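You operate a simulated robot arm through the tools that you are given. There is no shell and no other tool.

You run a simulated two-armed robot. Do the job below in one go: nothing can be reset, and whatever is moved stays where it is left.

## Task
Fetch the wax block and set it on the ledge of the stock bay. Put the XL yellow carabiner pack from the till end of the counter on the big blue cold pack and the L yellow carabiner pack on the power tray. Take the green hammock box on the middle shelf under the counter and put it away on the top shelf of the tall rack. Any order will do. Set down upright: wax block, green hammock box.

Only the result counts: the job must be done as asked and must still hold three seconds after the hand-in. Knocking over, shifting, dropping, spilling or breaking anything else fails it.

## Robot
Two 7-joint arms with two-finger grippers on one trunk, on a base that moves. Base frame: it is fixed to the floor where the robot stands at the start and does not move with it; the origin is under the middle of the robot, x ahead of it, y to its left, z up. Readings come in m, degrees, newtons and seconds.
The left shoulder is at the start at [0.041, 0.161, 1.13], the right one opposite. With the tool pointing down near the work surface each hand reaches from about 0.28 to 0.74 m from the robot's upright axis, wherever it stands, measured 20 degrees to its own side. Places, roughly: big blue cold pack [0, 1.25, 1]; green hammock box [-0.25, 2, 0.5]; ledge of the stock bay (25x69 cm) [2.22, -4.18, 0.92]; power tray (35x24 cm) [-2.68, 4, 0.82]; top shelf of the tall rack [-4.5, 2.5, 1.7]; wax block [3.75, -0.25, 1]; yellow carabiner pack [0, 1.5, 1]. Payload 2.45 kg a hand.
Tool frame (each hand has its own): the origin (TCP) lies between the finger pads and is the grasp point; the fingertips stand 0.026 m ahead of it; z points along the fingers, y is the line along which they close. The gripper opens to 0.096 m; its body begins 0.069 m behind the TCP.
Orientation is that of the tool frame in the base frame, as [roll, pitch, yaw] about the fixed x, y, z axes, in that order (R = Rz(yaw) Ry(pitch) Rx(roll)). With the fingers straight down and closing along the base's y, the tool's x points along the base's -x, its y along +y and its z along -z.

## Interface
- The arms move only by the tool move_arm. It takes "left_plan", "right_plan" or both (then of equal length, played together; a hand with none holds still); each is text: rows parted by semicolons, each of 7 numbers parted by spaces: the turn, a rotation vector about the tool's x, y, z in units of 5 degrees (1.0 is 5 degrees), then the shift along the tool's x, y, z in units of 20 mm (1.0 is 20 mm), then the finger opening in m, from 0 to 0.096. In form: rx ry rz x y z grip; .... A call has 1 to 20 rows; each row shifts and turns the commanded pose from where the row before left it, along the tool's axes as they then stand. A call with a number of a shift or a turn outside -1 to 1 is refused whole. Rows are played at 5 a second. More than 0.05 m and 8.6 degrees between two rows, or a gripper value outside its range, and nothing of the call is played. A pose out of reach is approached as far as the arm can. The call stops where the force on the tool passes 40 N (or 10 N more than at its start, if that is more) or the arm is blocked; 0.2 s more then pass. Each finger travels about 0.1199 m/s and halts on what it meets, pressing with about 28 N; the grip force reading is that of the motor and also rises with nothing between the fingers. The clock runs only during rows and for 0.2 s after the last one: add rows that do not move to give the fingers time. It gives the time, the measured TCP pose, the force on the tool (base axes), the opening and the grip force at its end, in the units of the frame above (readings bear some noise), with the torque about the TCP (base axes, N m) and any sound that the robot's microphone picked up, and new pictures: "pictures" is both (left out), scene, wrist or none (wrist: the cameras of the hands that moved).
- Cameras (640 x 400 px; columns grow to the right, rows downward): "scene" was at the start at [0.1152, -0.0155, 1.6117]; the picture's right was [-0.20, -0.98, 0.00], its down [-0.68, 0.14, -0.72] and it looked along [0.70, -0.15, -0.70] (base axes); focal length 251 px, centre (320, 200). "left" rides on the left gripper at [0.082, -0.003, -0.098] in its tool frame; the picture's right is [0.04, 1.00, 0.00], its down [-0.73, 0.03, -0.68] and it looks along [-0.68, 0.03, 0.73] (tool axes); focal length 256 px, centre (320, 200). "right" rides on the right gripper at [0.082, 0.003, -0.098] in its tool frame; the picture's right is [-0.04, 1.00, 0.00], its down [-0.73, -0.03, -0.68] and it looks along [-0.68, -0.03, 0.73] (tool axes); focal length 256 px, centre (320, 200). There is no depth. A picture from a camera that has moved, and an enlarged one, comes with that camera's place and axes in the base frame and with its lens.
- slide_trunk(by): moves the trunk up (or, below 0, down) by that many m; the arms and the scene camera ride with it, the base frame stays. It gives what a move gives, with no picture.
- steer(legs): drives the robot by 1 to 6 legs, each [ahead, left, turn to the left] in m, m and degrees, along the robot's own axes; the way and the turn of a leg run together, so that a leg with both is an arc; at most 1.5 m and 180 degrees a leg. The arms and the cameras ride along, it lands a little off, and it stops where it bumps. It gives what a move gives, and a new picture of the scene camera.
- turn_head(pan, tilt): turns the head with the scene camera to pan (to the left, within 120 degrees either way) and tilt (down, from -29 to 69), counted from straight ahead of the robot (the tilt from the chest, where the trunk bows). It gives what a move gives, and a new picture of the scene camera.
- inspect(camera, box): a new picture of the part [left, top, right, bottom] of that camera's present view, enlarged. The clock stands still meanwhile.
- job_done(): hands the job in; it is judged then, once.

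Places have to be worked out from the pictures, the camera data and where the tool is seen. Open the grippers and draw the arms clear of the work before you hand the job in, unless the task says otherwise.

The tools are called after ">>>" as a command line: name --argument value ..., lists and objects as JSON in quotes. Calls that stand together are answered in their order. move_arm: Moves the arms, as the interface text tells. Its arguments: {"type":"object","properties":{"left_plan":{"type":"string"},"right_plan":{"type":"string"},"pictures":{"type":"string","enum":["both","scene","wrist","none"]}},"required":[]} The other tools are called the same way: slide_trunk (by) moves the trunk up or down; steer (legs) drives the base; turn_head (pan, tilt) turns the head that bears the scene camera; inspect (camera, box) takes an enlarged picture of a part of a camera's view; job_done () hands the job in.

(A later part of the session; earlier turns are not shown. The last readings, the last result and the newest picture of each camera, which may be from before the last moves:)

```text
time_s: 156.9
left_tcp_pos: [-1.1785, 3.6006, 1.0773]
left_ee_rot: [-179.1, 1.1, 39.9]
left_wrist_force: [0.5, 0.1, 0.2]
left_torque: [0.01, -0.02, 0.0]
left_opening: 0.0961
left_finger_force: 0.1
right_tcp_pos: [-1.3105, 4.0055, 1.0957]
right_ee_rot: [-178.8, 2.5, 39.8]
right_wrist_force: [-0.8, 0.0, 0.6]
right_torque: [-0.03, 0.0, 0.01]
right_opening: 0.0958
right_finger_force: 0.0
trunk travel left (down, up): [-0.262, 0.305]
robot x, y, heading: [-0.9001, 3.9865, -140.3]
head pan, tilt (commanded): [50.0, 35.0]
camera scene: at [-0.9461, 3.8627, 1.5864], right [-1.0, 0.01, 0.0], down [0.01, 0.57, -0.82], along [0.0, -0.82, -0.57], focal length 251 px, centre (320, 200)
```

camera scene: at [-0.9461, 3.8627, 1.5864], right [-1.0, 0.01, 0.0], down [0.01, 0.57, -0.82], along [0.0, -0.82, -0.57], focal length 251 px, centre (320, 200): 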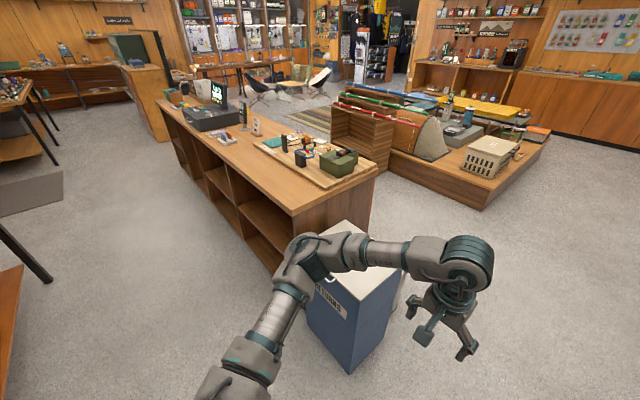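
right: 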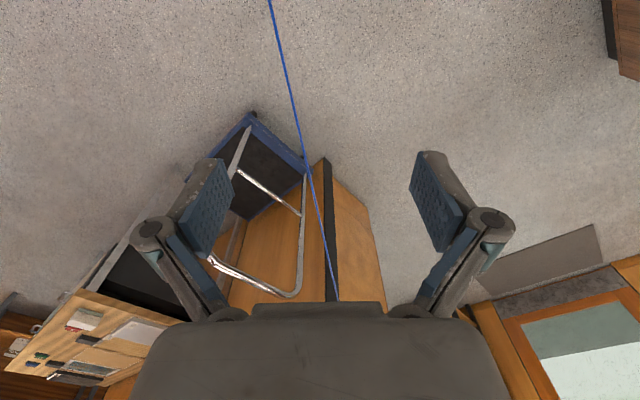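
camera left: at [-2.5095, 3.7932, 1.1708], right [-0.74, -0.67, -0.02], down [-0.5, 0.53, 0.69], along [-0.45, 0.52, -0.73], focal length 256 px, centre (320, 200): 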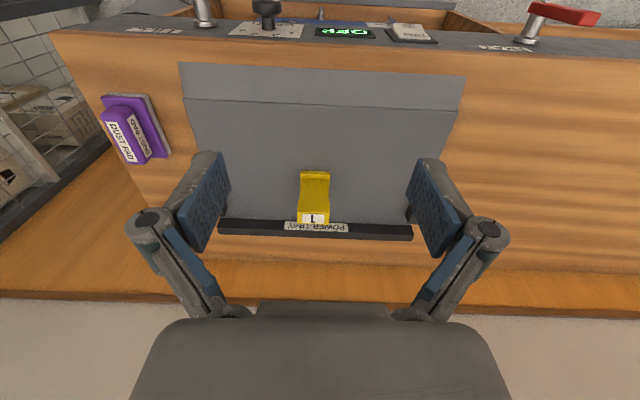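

I see the counter's staff side with its open shelves. I move left along the aisle to come before the green box.

>>> steer --legs '[[0, 1.4, 0]]'

>>> turn_head --pan 15 --tilt 40

```text
time_s: 163.8
left_tcp_pos: [-0.2955, 2.527, 1.0769]
left_ee_rot: [-179.1, 1.1, 39.5]
left_wrist_force: [0.4, 0.4, -0.3]
left_torque: [0.02, 0.0, 0.03]
left_opening: 0.0961
left_finger_force: 0.0
right_tcp_pos: [-0.4268, 2.9336, 1.0953]
right_ee_rot: [-178.8, 2.5, 39.5]
right_wrist_force: [-0.3, 0.7, 0.3]
right_torque: [0.02, -0.01, 0.03]
right_opening: 0.0961
right_finger_force: 0.1
trunk travel left (down, up): [-0.262, 0.305]
robot x, y, heading: [-0.0146, 2.9079, -140.7]
head pan, tilt (commanded): [50.0, 35.0]
camera scene: at [-0.0617, 2.7878, 1.5864], right [-1.0, 0.01, 0.0], down [0.01, 0.57, -0.82], along [-0.01, -0.82, -0.57], focal length 251 px, centre (320, 200)
```

scene: 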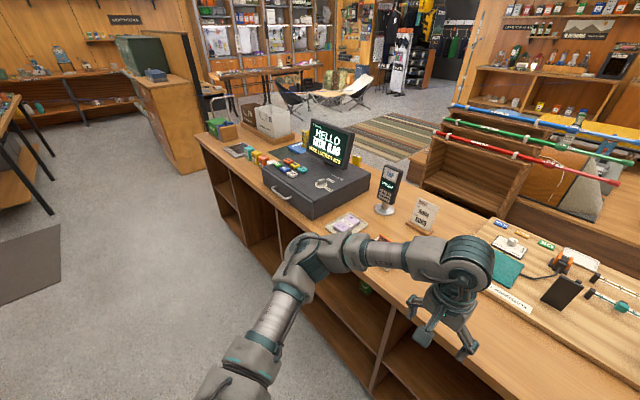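

```text
time_s: 164.9
left_tcp_pos: [-0.2941, 2.5285, 1.0796]
left_ee_rot: [-179.1, 1.2, 39.5]
left_wrist_force: [-0.7, 0.3, -0.4]
left_torque: [0.04, -0.01, -0.08]
left_opening: 0.0961
left_finger_force: 0.0
right_tcp_pos: [-0.4245, 2.9342, 1.096]
right_ee_rot: [-178.8, 2.6, 39.4]
right_wrist_force: [0.4, -0.2, 0.2]
right_torque: [-0.01, -0.01, 0.01]
right_opening: 0.0957
right_finger_force: 0.0
trunk travel left (down, up): [-0.262, 0.305]
robot x, y, heading: [-0.0189, 2.9085, -140.7]
head pan, tilt (commanded): [15.0, 40.0]
camera scene: at [-0.1104, 2.807, 1.5787], right [-0.81, 0.58, 0.0], down [0.38, 0.52, -0.76], along [-0.44, -0.62, -0.65], focal length 251 px, centre (320, 200)
```

scene: 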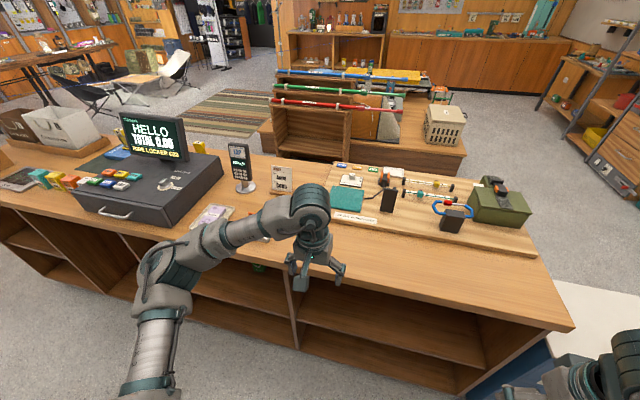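

A bit of green shows under the counter further left. I move 0.45 m left, back off a little, and lower the trunk to look under the counter.

>>> steer --legs '[[-0.15, 0.45, 0]]'

>>> slide_trunk --by -0.2

>>> turn_head --pan 0 --tilt 45

```text
time_s: 167.7
left_tcp_pos: [0.1018, 2.2838, 1.0784]
left_ee_rot: [-179.7, 1.2, 39.4]
left_wrist_force: [-0.3, 0.2, -0.5]
left_torque: [-0.05, 0.01, 0.02]
left_opening: 0.0959
left_finger_force: 0.0
right_tcp_pos: [-0.0289, 2.6897, 1.0949]
right_ee_rot: [-179.3, 2.6, 39.4]
right_wrist_force: [0.8, -0.8, -0.1]
right_torque: [0.0, 0.01, -0.03]
right_opening: 0.0963
right_finger_force: 0.1
trunk travel left (down, up): [-0.262, 0.305]
robot x, y, heading: [0.3854, 2.6559, -140.5]
head pan, tilt (commanded): [15.0, 40.0]
camera scene: at [0.2829, 2.5637, 1.5788], right [-0.81, 0.58, -0.01], down [0.38, 0.52, -0.77], along [-0.44, -0.62, -0.64], focal length 251 px, centre (320, 200)
```

scene: 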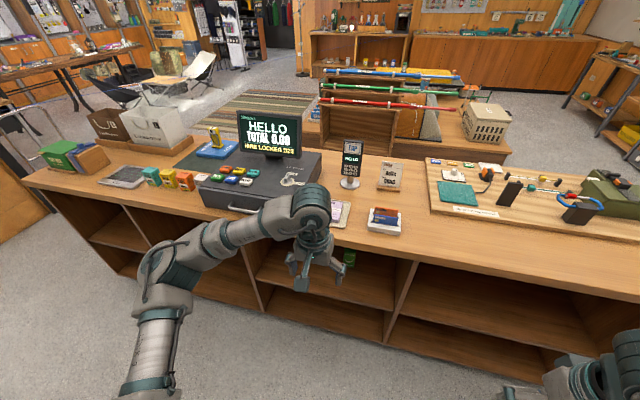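

```text
time_s: 169.9
left_tcp_pos: [0.1123, 2.2776, 0.8814]
left_ee_rot: [-178.9, 1.5, 39.4]
left_wrist_force: [0.3, -0.8, -0.1]
left_torque: [0.01, 0.03, 0.0]
left_opening: 0.0957
left_finger_force: 0.1
right_tcp_pos: [-0.0186, 2.6824, 0.8994]
right_ee_rot: [-178.8, 2.8, 39.5]
right_wrist_force: [0.9, -0.7, -0.1]
right_torque: [0.02, 0.05, 0.01]
right_opening: 0.0959
right_finger_force: 0.1
trunk travel left (down, up): [-0.062, 0.505]
robot x, y, heading: [0.3902, 2.656, -140.7]
head pan, tilt (commanded): [15.0, 40.0]
```

```text
time_s: 170.6
left_tcp_pos: [0.1099, 2.279, 0.8792]
left_ee_rot: [-179.0, 1.5, 39.4]
left_wrist_force: [-1.4, -0.9, 0.5]
left_torque: [0.01, 0.02, 0.03]
left_opening: 0.096
left_finger_force: 0.0
right_tcp_pos: [-0.0196, 2.6832, 0.8979]
right_ee_rot: [-178.9, 2.9, 39.5]
right_wrist_force: [-0.1, -0.1, -0.2]
right_torque: [0.01, -0.01, 0.03]
right_opening: 0.0961
right_finger_force: 0.2
trunk travel left (down, up): [-0.062, 0.505]
robot x, y, heading: [0.3869, 2.6577, -140.7]
head pan, tilt (commanded): [0.0, 45.0]
camera scene: at [0.119, 2.44, 1.3375], right [-0.63, 0.77, 0.0], down [0.55, 0.45, -0.7], along [-0.54, -0.45, -0.71], focal length 251 px, centre (320, 200)
```

scene: 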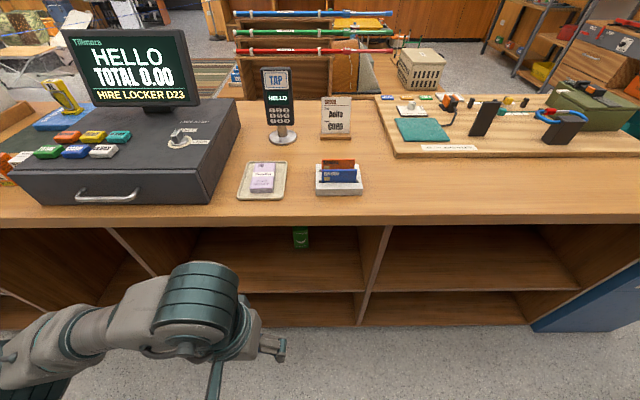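

The trunk bows forward when it is low. I see a small green box on the middle shelf at about (300, 237); I zoom in.

>>> inspect --camera "scene" --box '[240, 200, 368, 280]'

>>> inspect --camera "scene" --box '[276, 215, 324, 245]'

```text
5.00 times, centred on (304, 240) of scene
camera zoom: at [0.119, 2.44, 1.3375], right [-0.63, 0.77, 0.0], down [0.55, 0.45, -0.7], along [-0.54, -0.45, -0.71], focal length 1254 px, centre (400, 0)
```

zoom: 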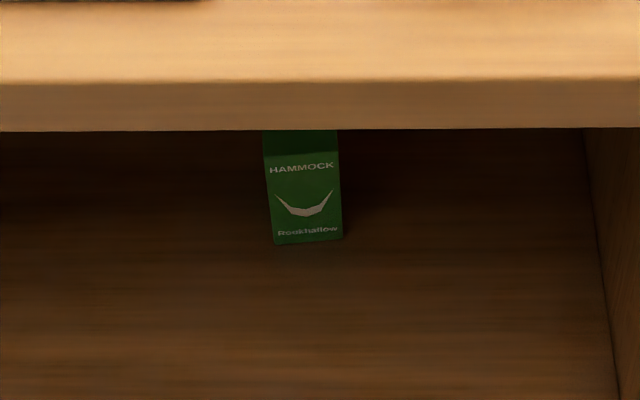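

```text
13.33 times, centred on (300, 230) of scene
camera zoom: at [0.119, 2.44, 1.3375], right [-0.63, 0.77, 0.0], down [0.55, 0.45, -0.7], along [-0.54, -0.45, -0.71], focal length 3343 px, centre (587, -200)
```

zoom: 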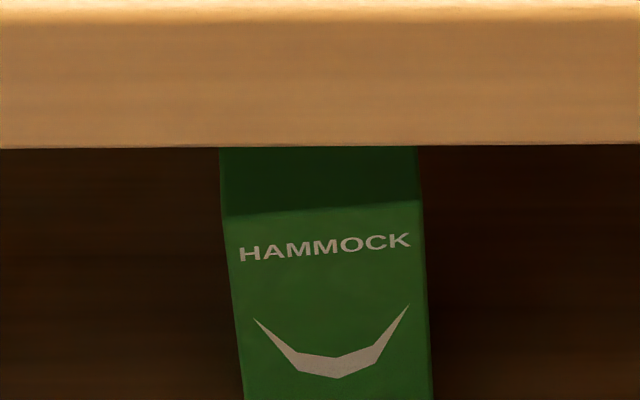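

The box (about 6 cm wide, 12–13 cm high) stands upright well inside the middle shelf. I raise the trunk again for room, then swing the left tool to point ahead and 30° down while turning about its wrist.

>>> slide_trunk --by 0.15

>>> move_arm --left_plan "0 -1 0 -0.8 0 0 0.096;0 -1 0 -0.8 0 0 0.096;0 -1 0 -0.8 0 0 0.096;0 -1 0 -0.8 0 0 0.096;0 -1 0 -0.8 0 0 0.096;0 -1 0 -0.8 0 0 0.096;0 0 0 0 0 0 0.096" --pictures "both"

```text
time_s: 172.4
left_tcp_pos: [0.1082, 2.2791, 1.0297]
left_ee_rot: [-179.2, 1.3, 39.4]
left_wrist_force: [0.4, -0.2, -0.7]
left_torque: [0.02, 0.02, 0.02]
left_opening: 0.0962
left_finger_force: 0.1
right_tcp_pos: [-0.0214, 2.6853, 1.0479]
right_ee_rot: [-178.9, 2.7, 39.4]
right_wrist_force: [0.0, -1.1, -0.7]
right_torque: [0.01, -0.04, -0.02]
right_opening: 0.0961
right_finger_force: 0.1
trunk travel left (down, up): [-0.212, 0.355]
robot x, y, heading: [0.3893, 2.6592, -140.6]
head pan, tilt (commanded): [0.0, 45.0]
```

```text
time_s: 174.0
left_tcp_pos: [0.0381, 2.2222, 1.0519]
left_ee_rot: [-179.0, 31.4, 39.9]
left_wrist_force: [0.2, 1.3, -1.2]
left_torque: [-0.03, 0.01, 0.0]
left_opening: 0.0958
left_finger_force: 0.1
right_tcp_pos: [-0.021, 2.685, 1.0485]
right_ee_rot: [-178.8, 2.8, 39.3]
right_wrist_force: [0.6, -0.8, -0.4]
right_torque: [-0.02, -0.02, 0.02]
right_opening: 0.0962
right_finger_force: 0.1
trunk travel left (down, up): [-0.212, 0.355]
robot x, y, heading: [0.387, 2.6588, -140.7]
head pan, tilt (commanded): [0.0, 45.0]
camera scene: at [0.2465, 2.5476, 1.5188], right [-0.63, 0.77, 0.0], down [0.55, 0.45, -0.7], along [-0.54, -0.45, -0.71], focal length 251 px, centre (320, 200)
camera left: at [0.1299, 2.3008, 1.0943], right [0.66, -0.75, -0.04], down [-0.18, -0.21, 0.96], along [-0.73, -0.63, -0.27], focal length 256 px, centre (320, 200)
```

scene: 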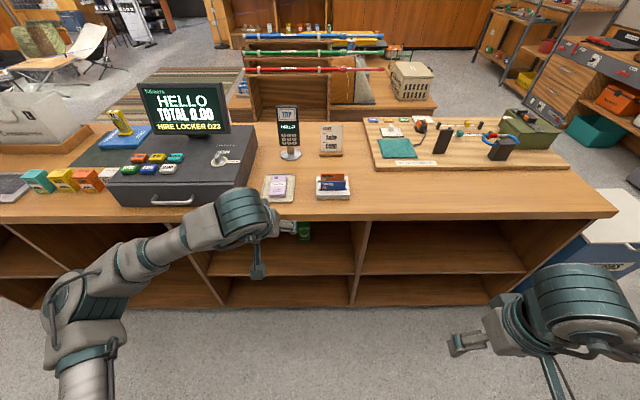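
left: 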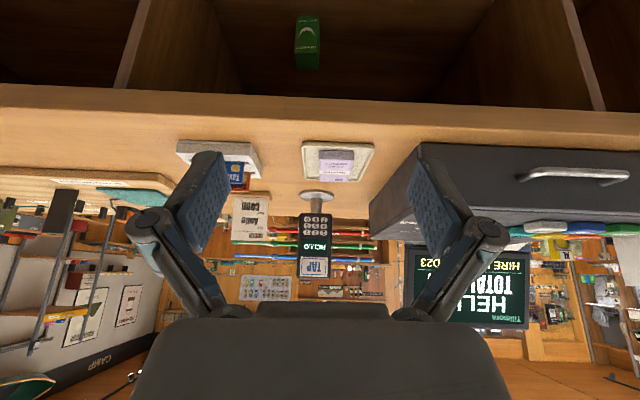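

The wrist camera now sees the box under the counter, which lets me triangulate it; I zoom in.

>>> inspect --camera "left" --box '[260, 0, 356, 60]'

>>> inspect --camera "left" --box '[260, 20, 356, 80]'

>>> inspect --camera "scene" --box '[256, 200, 352, 260]'

```text
6.67 times, centred on (308, 30) of left
camera zoom: at [0.1299, 2.3008, 1.0943], right [0.66, -0.75, -0.04], down [-0.18, -0.21, 0.96], along [-0.73, -0.63, -0.27], focal length 1707 px, centre (400, 1333)
```

zoom: 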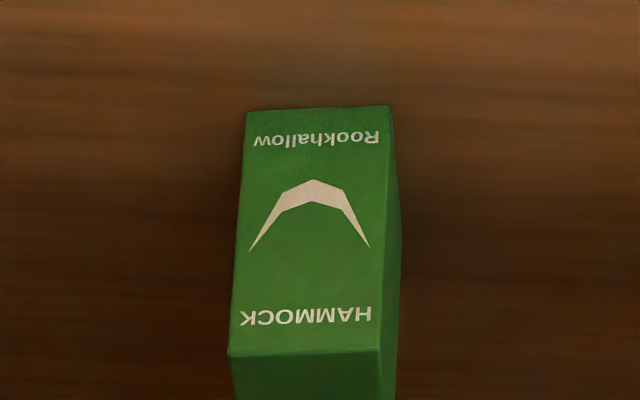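

```text
6.67 times, centred on (308, 50) of left
camera zoom: at [0.1299, 2.3008, 1.0943], right [0.66, -0.75, -0.04], down [-0.18, -0.21, 0.96], along [-0.73, -0.63, -0.27], focal length 1707 px, centre (400, 1200)
```

zoom: 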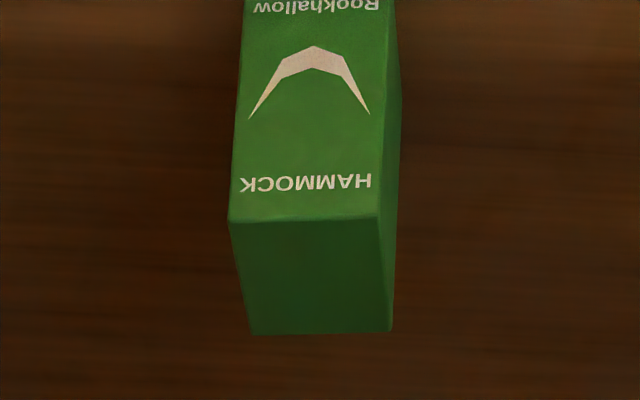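

```text
6.67 times, centred on (304, 230) of scene
camera zoom: at [0.2465, 2.5476, 1.5188], right [-0.63, 0.77, 0.0], down [0.55, 0.45, -0.7], along [-0.54, -0.45, -0.71], focal length 1672 px, centre (427, 0)
```

zoom: 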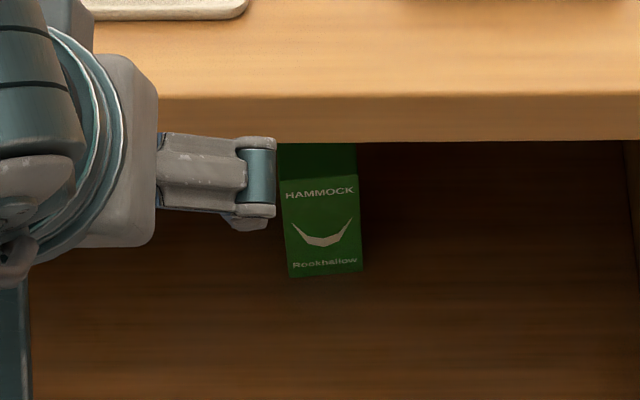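

Three views agree: the box is about 6×6×12.3 cm, its front bottom edge at (-0.311, 1.986), shelf z≈0.423, centre about (-0.332, 1.966), some 0.30 m inside the counter's edge. I tilt the tool a further 30° so that it points 30° below level.

>>> move_arm --left_plan "0 -1 0 -0.4 0 0 0.096;0 -1 0 -0.4 0 0 0.096;0 -1 0 -0.4 0 0 0.096;0 -1 0 -0.4 0 0 0.096;0 -1 0 -0.4 0 0 0.096;0 -1 0 -0.4 0 0 0.096;0 0 0 0 0 0 0.096" --pictures "scene"

```text
time_s: 175.6
left_tcp_pos: [0.0125, 2.1995, 1.085]
left_ee_rot: [-178.3, 61.5, 40.9]
left_wrist_force: [-0.5, 0.4, -0.6]
left_torque: [0.01, 0.02, 0.0]
left_opening: 0.0961
left_finger_force: 0.0
right_tcp_pos: [-0.0223, 2.6852, 1.0484]
right_ee_rot: [-179.0, 2.7, 39.3]
right_wrist_force: [-0.1, 0.5, -0.5]
right_torque: [-0.01, 0.0, 0.0]
right_opening: 0.0959
right_finger_force: 0.0
trunk travel left (down, up): [-0.212, 0.355]
robot x, y, heading: [0.3861, 2.6582, -140.8]
head pan, tilt (commanded): [0.0, 45.0]
camera scene: at [0.2467, 2.5476, 1.5189], right [-0.63, 0.77, 0.0], down [0.55, 0.45, -0.7], along [-0.54, -0.45, -0.71], focal length 251 px, centre (320, 200)
```

scene: 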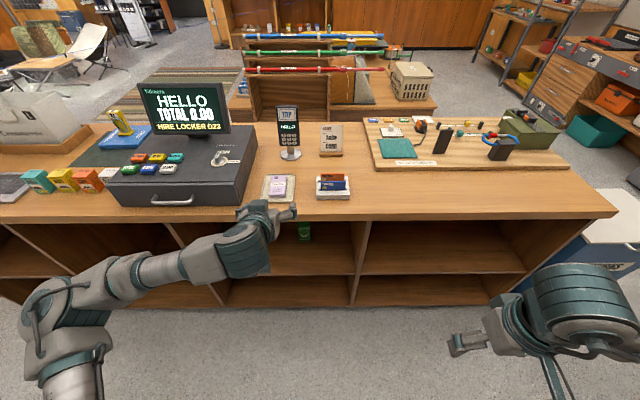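

The tool points ahead, its tips about 6 cm short of the counter edge. I lower the trunk 0.15 m and then the arm straight down in front of the opening.

>>> slide_trunk --by -0.15

>>> move_arm --left_plan "0 0 0 0.88 0 0.477 0.096;0 0 0 0.88 0 0.477 0.096;0 0 0 0.88 0 0.477 0.096;0 0 0 0.88 0 0.477 0.096;0 0 0 0.88 0 0.477 0.096;0 0 0 0.88 0 0.477 0.096;0 0 0 0.88 0 0.477 0.096;0 0 0 0.88 0 0.477 0.096;0 0 0 0.88 0 0.477 0.096;0 0 0 0.88 0 0.477 0.096;0 0 0 0 0 0 0.096" --pictures "both"

```text
time_s: 177.3
left_tcp_pos: [0.0126, 2.1987, 0.9372]
left_ee_rot: [-178.2, 61.5, 40.9]
left_wrist_force: [0.3, 0.0, -0.1]
left_torque: [-0.03, 0.0, -0.02]
left_opening: 0.096
left_finger_force: 0.0
right_tcp_pos: [-0.0199, 2.6862, 0.8987]
right_ee_rot: [-179.0, 3.0, 39.3]
right_wrist_force: [0.1, 0.6, 0.5]
right_torque: [-0.04, 0.01, 0.04]
right_opening: 0.0962
right_finger_force: 0.0
trunk travel left (down, up): [-0.062, 0.505]
robot x, y, heading: [0.3879, 2.6544, -141.0]
head pan, tilt (commanded): [0.0, 45.0]
```

```text
time_s: 179.7
left_tcp_pos: [0.0106, 2.2027, 0.7345]
left_ee_rot: [-178.2, 61.4, 40.9]
left_wrist_force: [-0.4, 0.1, -1.3]
left_torque: [0.01, 0.03, 0.01]
left_opening: 0.0961
left_finger_force: 0.1
right_tcp_pos: [-0.0219, 2.6848, 0.898]
right_ee_rot: [-179.0, 2.8, 39.3]
right_wrist_force: [0.5, -0.1, 0.6]
right_torque: [-0.03, 0.03, -0.01]
right_opening: 0.096
right_finger_force: 0.2
trunk travel left (down, up): [-0.062, 0.505]
robot x, y, heading: [0.3847, 2.6538, -140.7]
head pan, tilt (commanded): [0.0, 45.0]
camera scene: at [0.1179, 2.442, 1.3377], right [-0.63, 0.77, 0.0], down [0.55, 0.45, -0.7], along [-0.54, -0.45, -0.71], focal length 251 px, centre (320, 200)
camera left: at [0.1056, 2.2852, 0.7111], right [0.65, -0.76, -0.05], down [0.22, 0.12, 0.97], along [-0.73, -0.64, 0.24], focal length 256 px, centre (320, 200)
```

scene: 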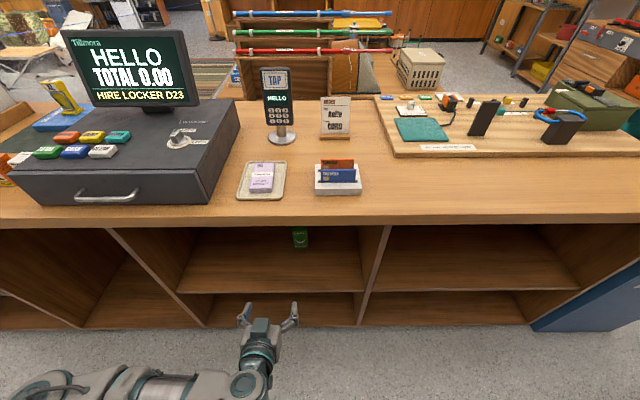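
left: 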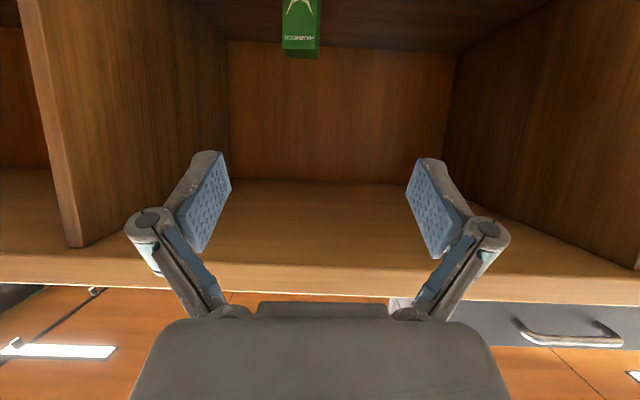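

The gripper is before the opening and sees the box. I go down another 20 cm to the box's level.

>>> move_arm --left_plan "0 0 0 0.88 0 0.477 0.096;0 0 0 0.88 0 0.477 0.096;0 0 0 0.88 0 0.477 0.096;0 0 0 0.88 0 0.477 0.096;0 0 0 0.88 0 0.477 0.096;0 0 0 0.88 0 0.477 0.096;0 0 0 0.88 0 0.477 0.096;0 0 0 0.88 0 0.477 0.096;0 0 0 0.88 0 0.477 0.096;0 0 0 0.88 0 0.477 0.096;0 0 0 0 0 0 0.096" --pictures "both"

```text
time_s: 182.1
left_tcp_pos: [-0.0155, 2.2301, 0.5576]
left_ee_rot: [-178.6, 61.2, 41.0]
left_wrist_force: [-0.1, 0.7, 0.0]
left_torque: [0.04, 0.02, -0.03]
left_opening: 0.0959
left_finger_force: 0.0
left hand out of reach, approached as far as the arm can: row 7, 8, 9, 10
right_tcp_pos: [-0.0212, 2.685, 0.8963]
right_ee_rot: [-178.9, 2.8, 39.3]
right_wrist_force: [-0.7, -0.2, -0.2]
right_torque: [0.0, 0.02, 0.0]
right_opening: 0.096
right_finger_force: 0.1
trunk travel left (down, up): [-0.062, 0.505]
robot x, y, heading: [0.3863, 2.6601, -140.6]
head pan, tilt (commanded): [0.0, 45.0]
camera scene: at [0.117, 2.4427, 1.3376], right [-0.63, 0.77, 0.0], down [0.55, 0.45, -0.7], along [-0.54, -0.45, -0.71], focal length 251 px, centre (320, 200)
camera left: at [0.0799, 2.3137, 0.5335], right [0.65, -0.76, -0.05], down [0.21, 0.12, 0.97], along [-0.73, -0.64, 0.24], focal length 256 px, centre (320, 200)
```

scene: 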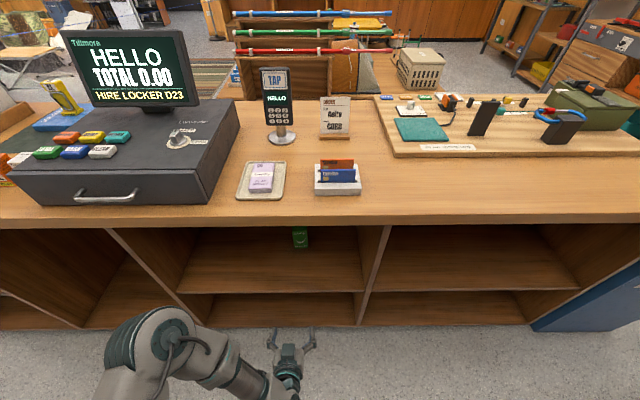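
left: 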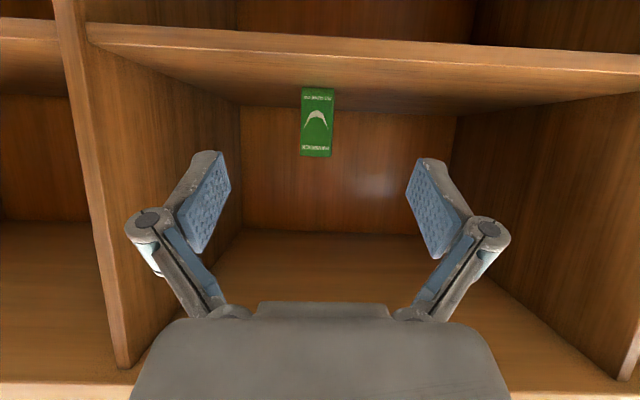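

The arm is aligned with the box (8 mm to correct). I extend ahead under the counter by 20 cm and look again.

>>> move_arm --left_plan "0 0 0 -0.477 -0.02 0.879 0.096;0 0 0 -0.477 -0.02 0.879 0.096;0 0 0 -0.477 -0.02 0.879 0.096;0 0 0 -0.477 -0.02 0.879 0.096;0 0 0 -0.477 -0.02 0.879 0.096;0 0 0 -0.477 -0.02 0.879 0.096;0 0 0 -0.477 -0.02 0.879 0.096;0 0 0 -0.477 -0.02 0.879 0.096;0 0 0 -0.477 -0.02 0.879 0.096;0 0 0 -0.477 -0.02 0.879 0.096;0 0 0 0 0 0 0.096" --pictures "both"

```text
time_s: 184.5
left_tcp_pos: [-0.1714, 2.1062, 0.556]
left_ee_rot: [-178.2, 61.4, 41.0]
left_wrist_force: [0.2, 0.1, 0.7]
left_torque: [0.01, 0.03, 0.0]
left_opening: 0.0961
left_finger_force: 0.1
right_tcp_pos: [-0.0211, 2.6851, 0.8982]
right_ee_rot: [-178.9, 2.8, 39.2]
right_wrist_force: [-0.4, 0.0, 0.2]
right_torque: [0.03, -0.01, 0.01]
right_opening: 0.0959
right_finger_force: 0.0
trunk travel left (down, up): [-0.062, 0.505]
robot x, y, heading: [0.3866, 2.656, -140.5]
head pan, tilt (commanded): [0.0, 45.0]
camera scene: at [0.1166, 2.4421, 1.3374], right [-0.63, 0.77, 0.0], down [0.55, 0.45, -0.7], along [-0.54, -0.45, -0.71], focal length 251 px, centre (320, 200)
camera left: at [-0.0769, 2.1895, 0.5318], right [0.65, -0.76, -0.05], down [0.22, 0.12, 0.97], along [-0.73, -0.64, 0.24], focal length 256 px, centre (320, 200)
```

scene: 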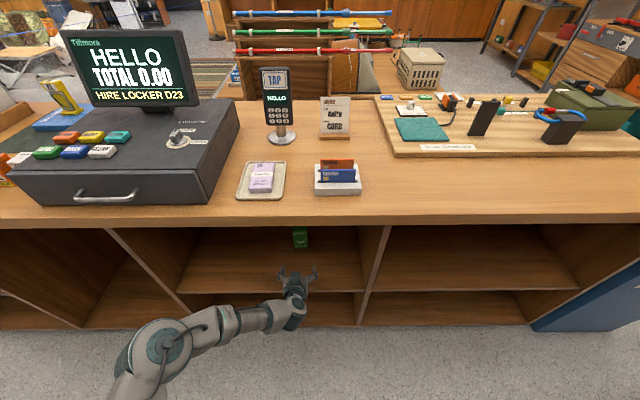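
left: 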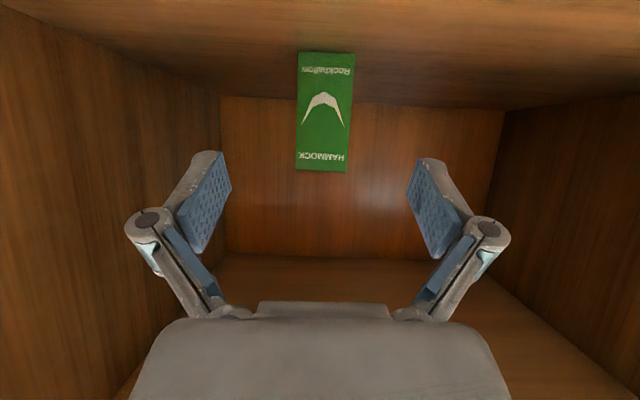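

The box is centred in the wrist view. Refined: shelf z≈0.445, box top≈0.573, front face about 0.17 m ahead of the TCP. I lower the trunk 4 cm to mid-box height and advance 14 cm.

>>> slide_trunk --by -0.04

>>> move_arm --left_plan "0 0 0 -0.477 0 0.879 0.096;0 0 0 -0.477 0 0.879 0.096;0 0 0 -0.477 0 0.879 0.096;0 0 0 -0.477 0 0.879 0.096;0 0 0 -0.477 0 0.879 0.096;0 0 0 -0.477 0 0.879 0.096;0 0 0 0 0 0 0.096" --pictures "both"

```text
time_s: 185.4
left_tcp_pos: [-0.1708, 2.1088, 0.5196]
left_ee_rot: [-178.2, 61.5, 41.1]
left_wrist_force: [-0.4, 0.4, 0.5]
left_torque: [0.02, -0.05, 0.01]
left_opening: 0.0958
left_finger_force: 0.0
right_tcp_pos: [-0.022, 2.687, 0.8589]
right_ee_rot: [-178.9, 3.0, 39.3]
right_wrist_force: [0.3, 0.6, 0.8]
right_torque: [-0.02, 0.03, -0.02]
right_opening: 0.0961
right_finger_force: 0.1
trunk travel left (down, up): [-0.022, 0.545]
robot x, y, heading: [0.3804, 2.6568, -140.7]
head pan, tilt (commanded): [0.0, 45.0]
```

```text
time_s: 187.0
left_tcp_pos: [-0.268, 2.0294, 0.5156]
left_ee_rot: [-178.1, 61.5, 41.0]
left_wrist_force: [0.4, -0.5, 0.2]
left_torque: [-0.01, 0.0, 0.0]
left_opening: 0.096
left_finger_force: 0.0
right_tcp_pos: [-0.0207, 2.6848, 0.858]
right_ee_rot: [-178.9, 2.8, 39.2]
right_wrist_force: [-0.2, 0.2, -0.3]
right_torque: [0.02, -0.01, 0.04]
right_opening: 0.096
right_finger_force: 0.0
trunk travel left (down, up): [-0.022, 0.545]
robot x, y, heading: [0.3863, 2.6573, -141.0]
head pan, tilt (commanded): [0.0, 45.0]
camera scene: at [0.0757, 2.4093, 1.2802], right [-0.63, 0.77, 0.0], down [0.55, 0.45, -0.7], along [-0.54, -0.45, -0.71], focal length 251 px, centre (320, 200)
camera left: at [-0.1728, 2.1127, 0.4908], right [0.65, -0.76, -0.05], down [0.22, 0.12, 0.97], along [-0.73, -0.64, 0.24], focal length 256 px, centre (320, 200)
```

scene: 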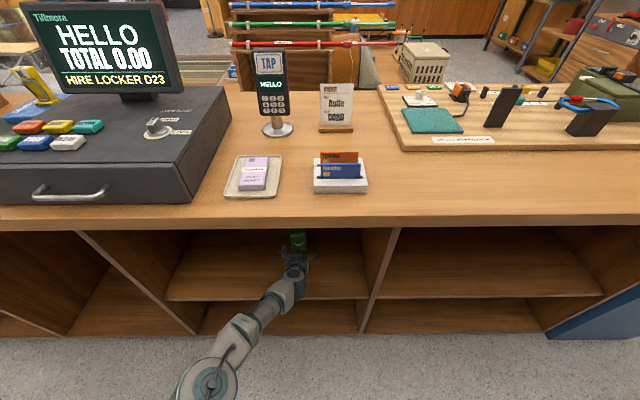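
left: 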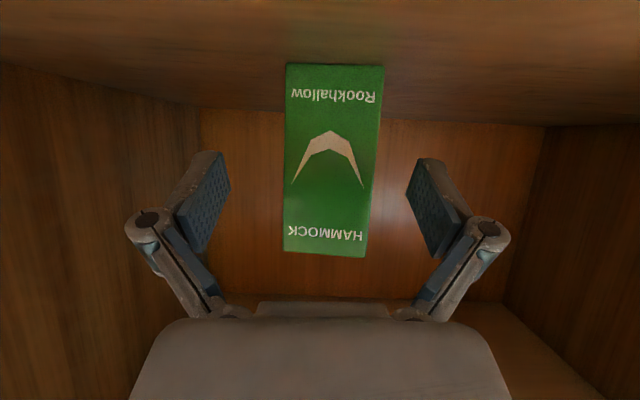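

The box front is 5 cm ahead, 5 mm to the left. I advance 7.4 cm so the fingers straddle the box's middle.

>>> move_arm --left_plan "0 0 0 -0.477 0.15 0.879 0.096;0 0 0 -0.477 0.1 0.879 0.096;0 0 0 -0.477 0 0.879 0.096;0 0 0 -0.33 0 0.62 0.096;0 0 0 0 0 0 0.096" --pictures "both"

```text
time_s: 188.2
left_tcp_pos: [-0.275, 2.0216, 0.5133]
left_ee_rot: [-178.2, 61.5, 41.0]
left_wrist_force: [-0.4, -0.6, 0.5]
left_torque: [0.0, 0.01, 0.02]
left_opening: 0.0959
left_finger_force: 0.0
left hand out of reach, approached as far as the arm can: row 1, 2, 3, 4
right_tcp_pos: [-0.0217, 2.6854, 0.8582]
right_ee_rot: [-178.9, 2.8, 39.3]
right_wrist_force: [-0.6, 0.2, -0.1]
right_torque: [-0.01, -0.01, 0.0]
right_opening: 0.0961
right_finger_force: 0.0
trunk travel left (down, up): [-0.022, 0.545]
robot x, y, heading: [0.3867, 2.6577, -140.4]
head pan, tilt (commanded): [0.0, 45.0]
camera scene: at [0.0755, 2.4093, 1.2802], right [-0.63, 0.77, 0.0], down [0.55, 0.45, -0.7], along [-0.54, -0.45, -0.71], focal length 251 px, centre (320, 200)
camera left: at [-0.1798, 2.1046, 0.4892], right [0.65, -0.76, -0.05], down [0.22, 0.12, 0.97], along [-0.73, -0.64, 0.24], focal length 256 px, centre (320, 200)
```

scene: 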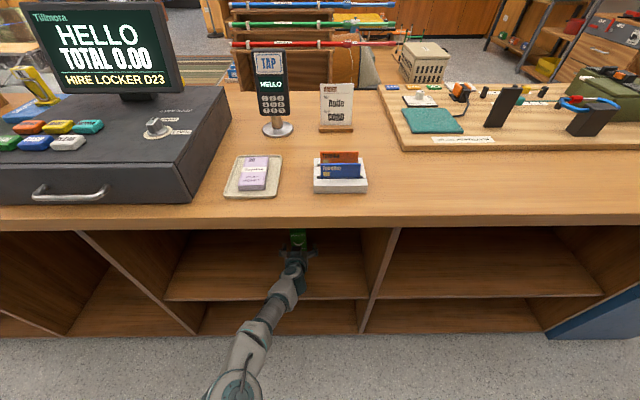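
left: 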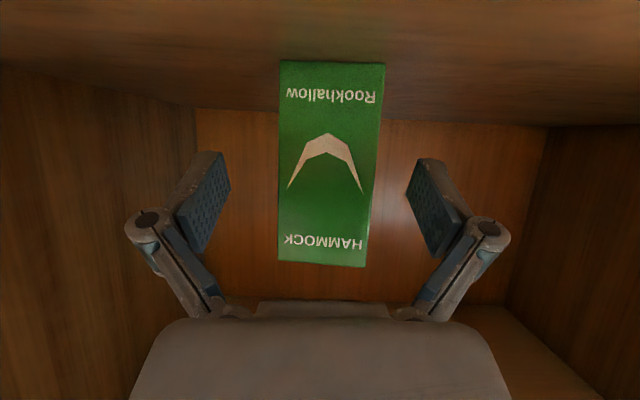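

The arm is fully stretched, so I use the base for the last 6 cm, gently.

>>> steer --legs '[[0.05, 0.004, 0]]'

>>> inspect --camera "left" --box '[0, 0, 640, 400]'

```text
time_s: 189.1
left_tcp_pos: [-0.3129, 1.9899, 0.5123]
left_ee_rot: [-178.5, 61.3, 40.7]
left_wrist_force: [0.4, -0.1, 0.0]
left_torque: [0.0, 0.03, 0.06]
left_opening: 0.0961
left_finger_force: 0.0
right_tcp_pos: [-0.0596, 2.652, 0.8568]
right_ee_rot: [-179.1, 2.7, 39.3]
right_wrist_force: [-0.9, -0.4, -0.1]
right_torque: [0.01, -0.02, -0.02]
right_opening: 0.096
right_finger_force: 0.1
trunk travel left (down, up): [-0.022, 0.545]
robot x, y, heading: [0.3483, 2.6223, -140.9]
head pan, tilt (commanded): [0.0, 45.0]
camera scene: at [0.0368, 2.3754, 1.2796], right [-0.63, 0.77, 0.0], down [0.55, 0.45, -0.7], along [-0.54, -0.45, -0.71], focal length 251 px, centre (320, 200)
```

scene: 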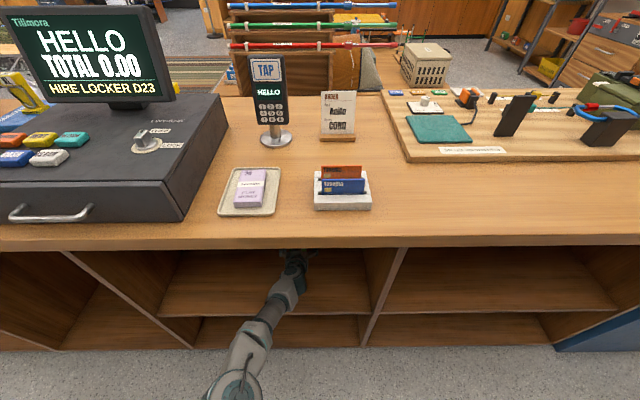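

```text
1.00 times, centred on (320, 200) of left (not enlarged: the box is as wide or as high as the picture)
camera zoom: at [-0.2173, 2.0711, 0.4881], right [0.65, -0.76, -0.05], down [0.21, 0.12, 0.97], along [-0.73, -0.64, 0.24], focal length 256 px, centre (320, 200)
```

zoom: 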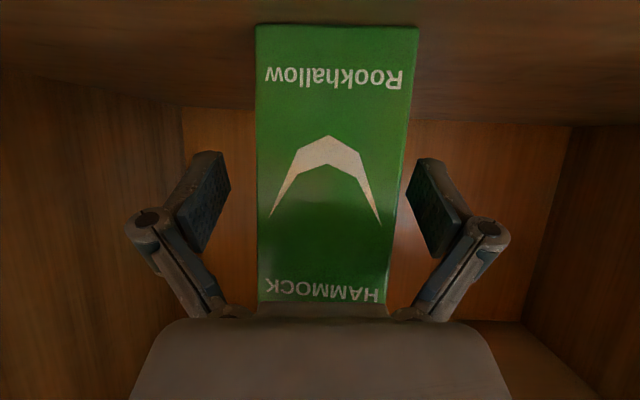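

The fingers straddle the front half of the box; I creep 1.6 cm further to reach its middle.

>>> steer --legs '[[0.016, 0.002, 0]]'

>>> move_arm --left_plan "0 0 0 0 0 0 0.096;0 0 0 0 0 0 0.096;0 0 0 0 0 0 0.096;0 0 0 0 0 0 0.096;0 0 0 0 0 0 0.096" --pictures "wrist"

```text
time_s: 189.9
left_tcp_pos: [-0.3244, 1.9777, 0.5169]
left_ee_rot: [-178.3, 61.6, 40.8]
left_wrist_force: [-0.6, 0.5, -1.0]
left_torque: [-0.02, -0.02, -0.01]
left_opening: 0.0958
left_finger_force: 0.2
right_tcp_pos: [-0.0668, 2.6429, 0.8576]
right_ee_rot: [-178.9, 3.1, 39.1]
right_wrist_force: [0.3, 0.5, 0.2]
right_torque: [0.0, -0.01, 0.04]
right_opening: 0.0961
right_finger_force: 0.1
trunk travel left (down, up): [-0.022, 0.545]
robot x, y, heading: [0.3383, 2.6112, -140.7]
head pan, tilt (commanded): [0.0, 45.0]
camera scene: at [0.0267, 2.3645, 1.2801], right [-0.63, 0.77, 0.0], down [0.55, 0.45, -0.7], along [-0.54, -0.45, -0.71], focal length 251 px, centre (320, 200)
```

scene: 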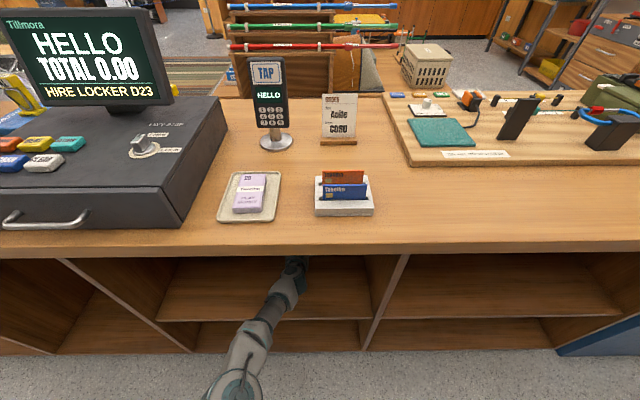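

```text
time_s: 191.1
left_tcp_pos: [-0.3266, 1.9776, 0.5195]
left_ee_rot: [-178.0, 62.1, 41.0]
left_wrist_force: [0.4, -0.6, -1.4]
left_torque: [-0.01, -0.02, -0.02]
left_opening: 0.0959
left_finger_force: 0.1
right_tcp_pos: [-0.0612, 2.6455, 0.8599]
right_ee_rot: [-178.8, 3.4, 39.2]
right_wrist_force: [-1.2, -0.3, -0.9]
right_torque: [0.0, 0.0, 0.01]
right_opening: 0.096
right_finger_force: 0.1
trunk travel left (down, up): [-0.022, 0.545]
robot x, y, heading: [0.3396, 2.6097, -140.8]
head pan, tilt (commanded): [0.0, 45.0]
camera left: at [-0.2314, 2.0592, 0.4953], right [0.65, -0.76, -0.05], down [0.23, 0.13, 0.97], along [-0.73, -0.64, 0.25], focal length 256 px, centre (320, 200)
```

left: 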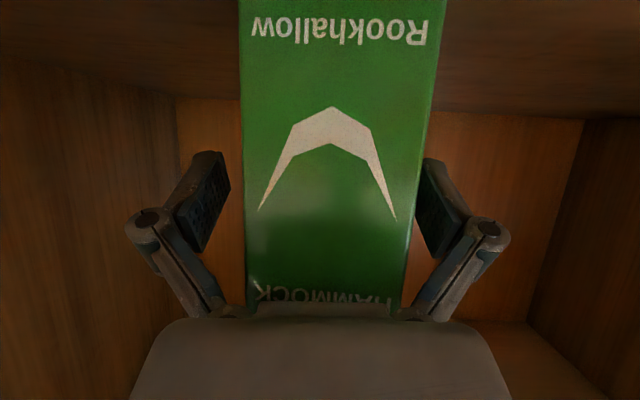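

The box's middle lies between the fingers, 4–5 mm to the left. I centre the hand and close gently.

>>> move_arm --left_plan "0 0 0 0 0.2 0 0.096;0 0 0 0 0 0 0.075;0 0 0 0 0 0 0.04;0 0 0 0 0 0 0.04;0 0 0 0 0 0 0.04;0 0 0 0 0 0 0.04" --pictures "wrist"

```text
time_s: 192.5
left_tcp_pos: [-0.3212, 1.973, 0.5228]
left_ee_rot: [-178.2, 62.1, 41.0]
left_wrist_force: [0.8, -3.0, 4.5]
left_torque: [-0.4, -0.11, 0.02]
left_opening: 0.0589
left_finger_force: 28.1
right_tcp_pos: [-0.0608, 2.6454, 0.8613]
right_ee_rot: [-178.8, 3.4, 39.1]
right_wrist_force: [0.3, -0.6, 0.2]
right_torque: [0.02, -0.01, 0.0]
right_opening: 0.0962
right_finger_force: 0.0
trunk travel left (down, up): [-0.022, 0.545]
robot x, y, heading: [0.3394, 2.6114, -140.5]
head pan, tilt (commanded): [0.0, 45.0]
camera left: at [-0.2276, 2.0557, 0.4965], right [0.65, -0.76, -0.05], down [0.23, 0.13, 0.97], along [-0.73, -0.64, 0.26], focal length 256 px, centre (320, 200)
```

left: 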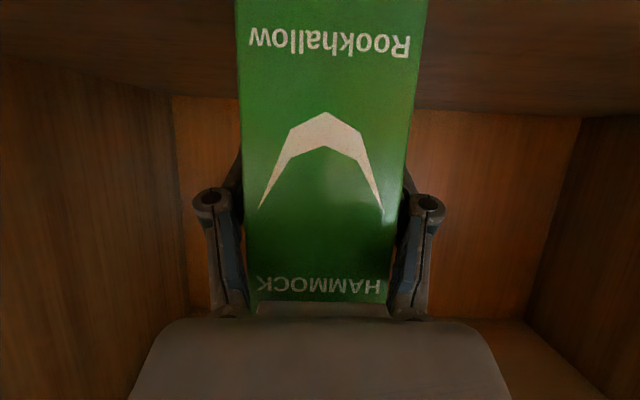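

Gripped at 0.059 m with 28 N. I lift the box 3 cm off the shelf.

>>> move_arm --left_plan "0 0 0 -0.44 0 -0.234 0.04;0 0 0 -0.44 0 -0.234 0.04;0 0 0 -0.44 0 -0.234 0.04;0 0 0 0 0 0 0.04" --pictures "wrist"

```text
time_s: 193.5
left_tcp_pos: [-0.3218, 1.9745, 0.5511]
left_ee_rot: [-178.1, 62.0, 41.1]
left_wrist_force: [0.0, -0.4, -2.3]
left_torque: [-0.02, 0.01, 0.05]
left_opening: 0.0582
left_finger_force: 27.7
right_tcp_pos: [-0.0627, 2.6435, 0.8615]
right_ee_rot: [-178.8, 3.4, 39.2]
right_wrist_force: [-0.4, 0.2, 0.1]
right_torque: [-0.01, 0.03, 0.01]
right_opening: 0.0958
right_finger_force: 0.1
trunk travel left (down, up): [-0.022, 0.545]
robot x, y, heading: [0.3378, 2.6102, -140.5]
head pan, tilt (commanded): [0.0, 45.0]
camera left: at [-0.2269, 2.0564, 0.5261], right [0.65, -0.76, -0.05], down [0.23, 0.13, 0.97], along [-0.73, -0.64, 0.25], focal length 256 px, centre (320, 200)
```

left: 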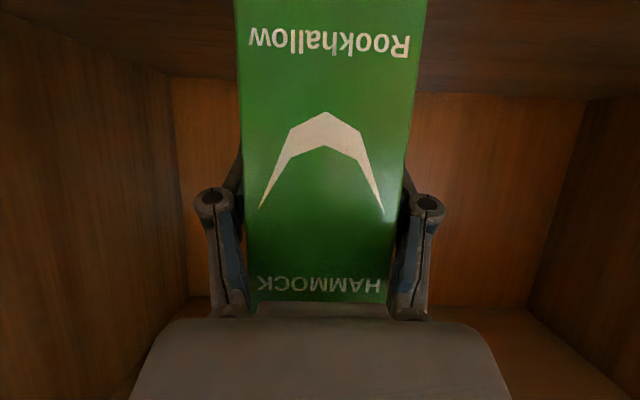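

The box is off the shelf. I draw it straight back 16 cm with the arm, then back the base by 15 cm.

>>> move_arm --left_plan "0 0 0 0.47 0 -0.88 0.04;0 0 0 0.47 0 -0.88 0.04;0 0 0 0.47 0 -0.88 0.04;0 0 0 0.47 0 -0.88 0.04;0 0 0 0.47 0 -0.88 0.04;0 0 0 0.47 0 -0.88 0.04;0 0 0 0.47 0 -0.88 0.04;0 0 0 0.47 0 -0.88 0.04;0 0 0 0 0 0 0.04" --pictures "none"

>>> steer --legs '[[-0.16, 0, 0]]'

>>> inspect --camera "left" --box '[0, 0, 640, 400]'

```text
time_s: 195.5
left_tcp_pos: [-0.1941, 2.0764, 0.5511]
left_ee_rot: [-178.1, 61.9, 41.1]
left_wrist_force: [0.1, -0.2, -2.0]
left_torque: [-0.02, 0.03, -0.01]
left_opening: 0.0578
left_finger_force: 28.0
right_tcp_pos: [-0.0634, 2.6454, 0.8617]
right_ee_rot: [-178.8, 3.3, 39.2]
right_wrist_force: [1.4, 0.6, -0.1]
right_torque: [0.0, -0.01, 0.0]
right_opening: 0.0961
right_finger_force: 0.1
trunk travel left (down, up): [-0.022, 0.545]
robot x, y, heading: [0.339, 2.6107, -140.8]
head pan, tilt (commanded): [0.0, 45.0]
```

```text
time_s: 196.9
left_tcp_pos: [-0.0704, 2.1774, 0.5523]
left_ee_rot: [-178.0, 62.1, 41.0]
left_wrist_force: [-0.5, 0.8, -1.7]
left_torque: [-0.04, -0.03, 0.01]
left_opening: 0.0575
left_finger_force: 28.2
right_tcp_pos: [0.0647, 2.749, 0.8615]
right_ee_rot: [-178.8, 3.5, 39.3]
right_wrist_force: [0.5, 0.2, 0.4]
right_torque: [-0.03, 0.04, -0.02]
right_opening: 0.0962
right_finger_force: 0.0
trunk travel left (down, up): [-0.022, 0.545]
robot x, y, heading: [0.4612, 2.7147, -140.9]
head pan, tilt (commanded): [0.0, 45.0]
camera scene: at [0.1538, 2.466, 1.2806], right [-0.63, 0.77, 0.0], down [0.55, 0.45, -0.7], along [-0.54, -0.45, -0.71], focal length 251 px, centre (320, 200)
```

scene: 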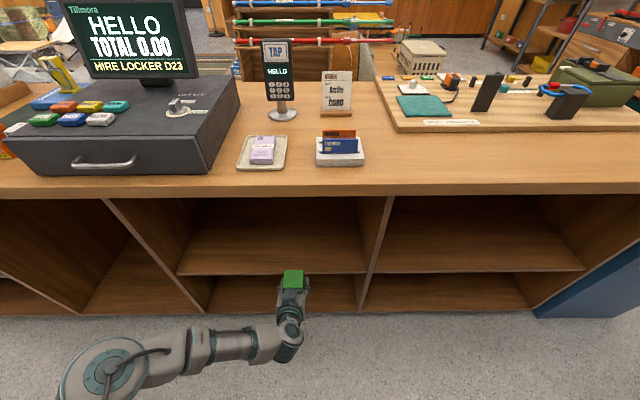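

```text
1.00 times, centred on (320, 200) of left (not enlarged: the box is as wide or as high as the picture)
camera zoom: at [0.0237, 2.2613, 0.5268], right [0.65, -0.76, -0.05], down [0.23, 0.13, 0.97], along [-0.73, -0.64, 0.25], focal length 256 px, centre (320, 200)
```

zoom: 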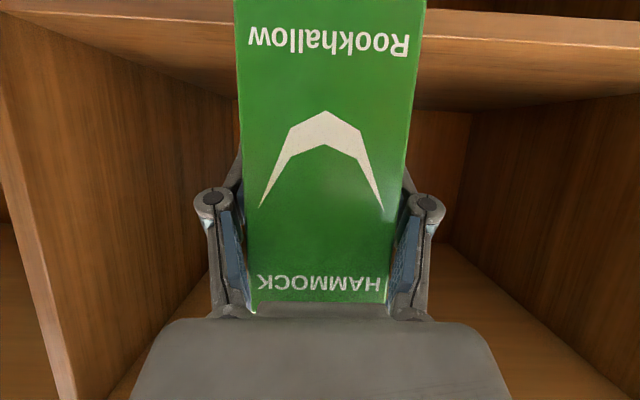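

The box is just outside the counter's edge. I draw it back another 8 cm and then raise the trunk.

>>> move_arm --left_plan "0 0 0 0.47 0 -0.88 0.04;0 0 0 0.47 0 -0.88 0.04;0 0 0 0.47 0 -0.88 0.04;0 0 0 0.47 0 -0.88 0.04;0 0 0 0 0 0 0.04" --pictures "none"

>>> slide_trunk --by 0.35

>>> inspect --camera "scene" --box '[0, 0, 640, 400]'

>>> inspect --camera "left" --box '[0, 0, 640, 400]'

```text
time_s: 198.1
left_tcp_pos: [-0.0059, 2.2308, 0.5551]
left_ee_rot: [-178.0, 62.2, 41.1]
left_wrist_force: [-0.2, 0.0, -1.5]
left_torque: [-0.01, 0.02, -0.02]
left_opening: 0.0579
left_finger_force: 28.3
right_tcp_pos: [0.0665, 2.7492, 0.8631]
right_ee_rot: [-178.8, 3.7, 39.2]
right_wrist_force: [-0.2, 0.3, 0.2]
right_torque: [0.0, 0.02, -0.01]
right_opening: 0.0962
right_finger_force: 0.1
trunk travel left (down, up): [-0.022, 0.545]
robot x, y, heading: [0.4588, 2.7137, -140.6]
head pan, tilt (commanded): [0.0, 45.0]
```

```text
time_s: 201.5
left_tcp_pos: [-0.0067, 2.2311, 0.9051]
left_ee_rot: [-178.0, 62.3, 41.1]
left_wrist_force: [0.6, -0.5, -1.5]
left_torque: [-0.01, -0.03, -0.02]
left_opening: 0.0579
left_finger_force: 27.4
right_tcp_pos: [0.0664, 2.7491, 1.2129]
right_ee_rot: [-178.8, 3.8, 39.1]
right_wrist_force: [0.4, 0.0, 0.2]
right_torque: [0.01, 0.01, -0.01]
right_opening: 0.096
right_finger_force: 0.0
trunk travel left (down, up): [-0.372, 0.195]
robot x, y, heading: [0.4626, 2.7139, -140.9]
head pan, tilt (commanded): [0.0, 45.0]
```

```text
1.00 times, centred on (320, 200) of scene (not enlarged: the box is as wide or as high as the picture)
camera zoom: at [0.393, 2.6621, 1.6823], right [-0.63, 0.77, 0.0], down [0.55, 0.45, -0.7], along [-0.54, -0.45, -0.71], focal length 251 px, centre (320, 200)
```

zoom: 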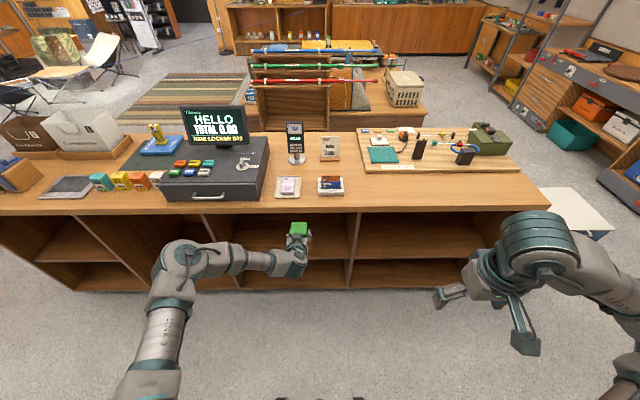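

```text
1.00 times, centred on (320, 200) of left (not enlarged: the box is as wide or as high as the picture)
camera zoom: at [0.0869, 2.3131, 0.8788], right [0.65, -0.76, -0.05], down [0.23, 0.13, 0.96], along [-0.73, -0.64, 0.26], focal length 256 px, centre (320, 200)
```

zoom: 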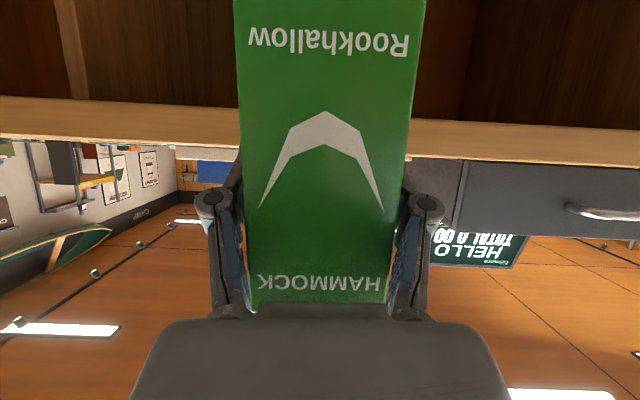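

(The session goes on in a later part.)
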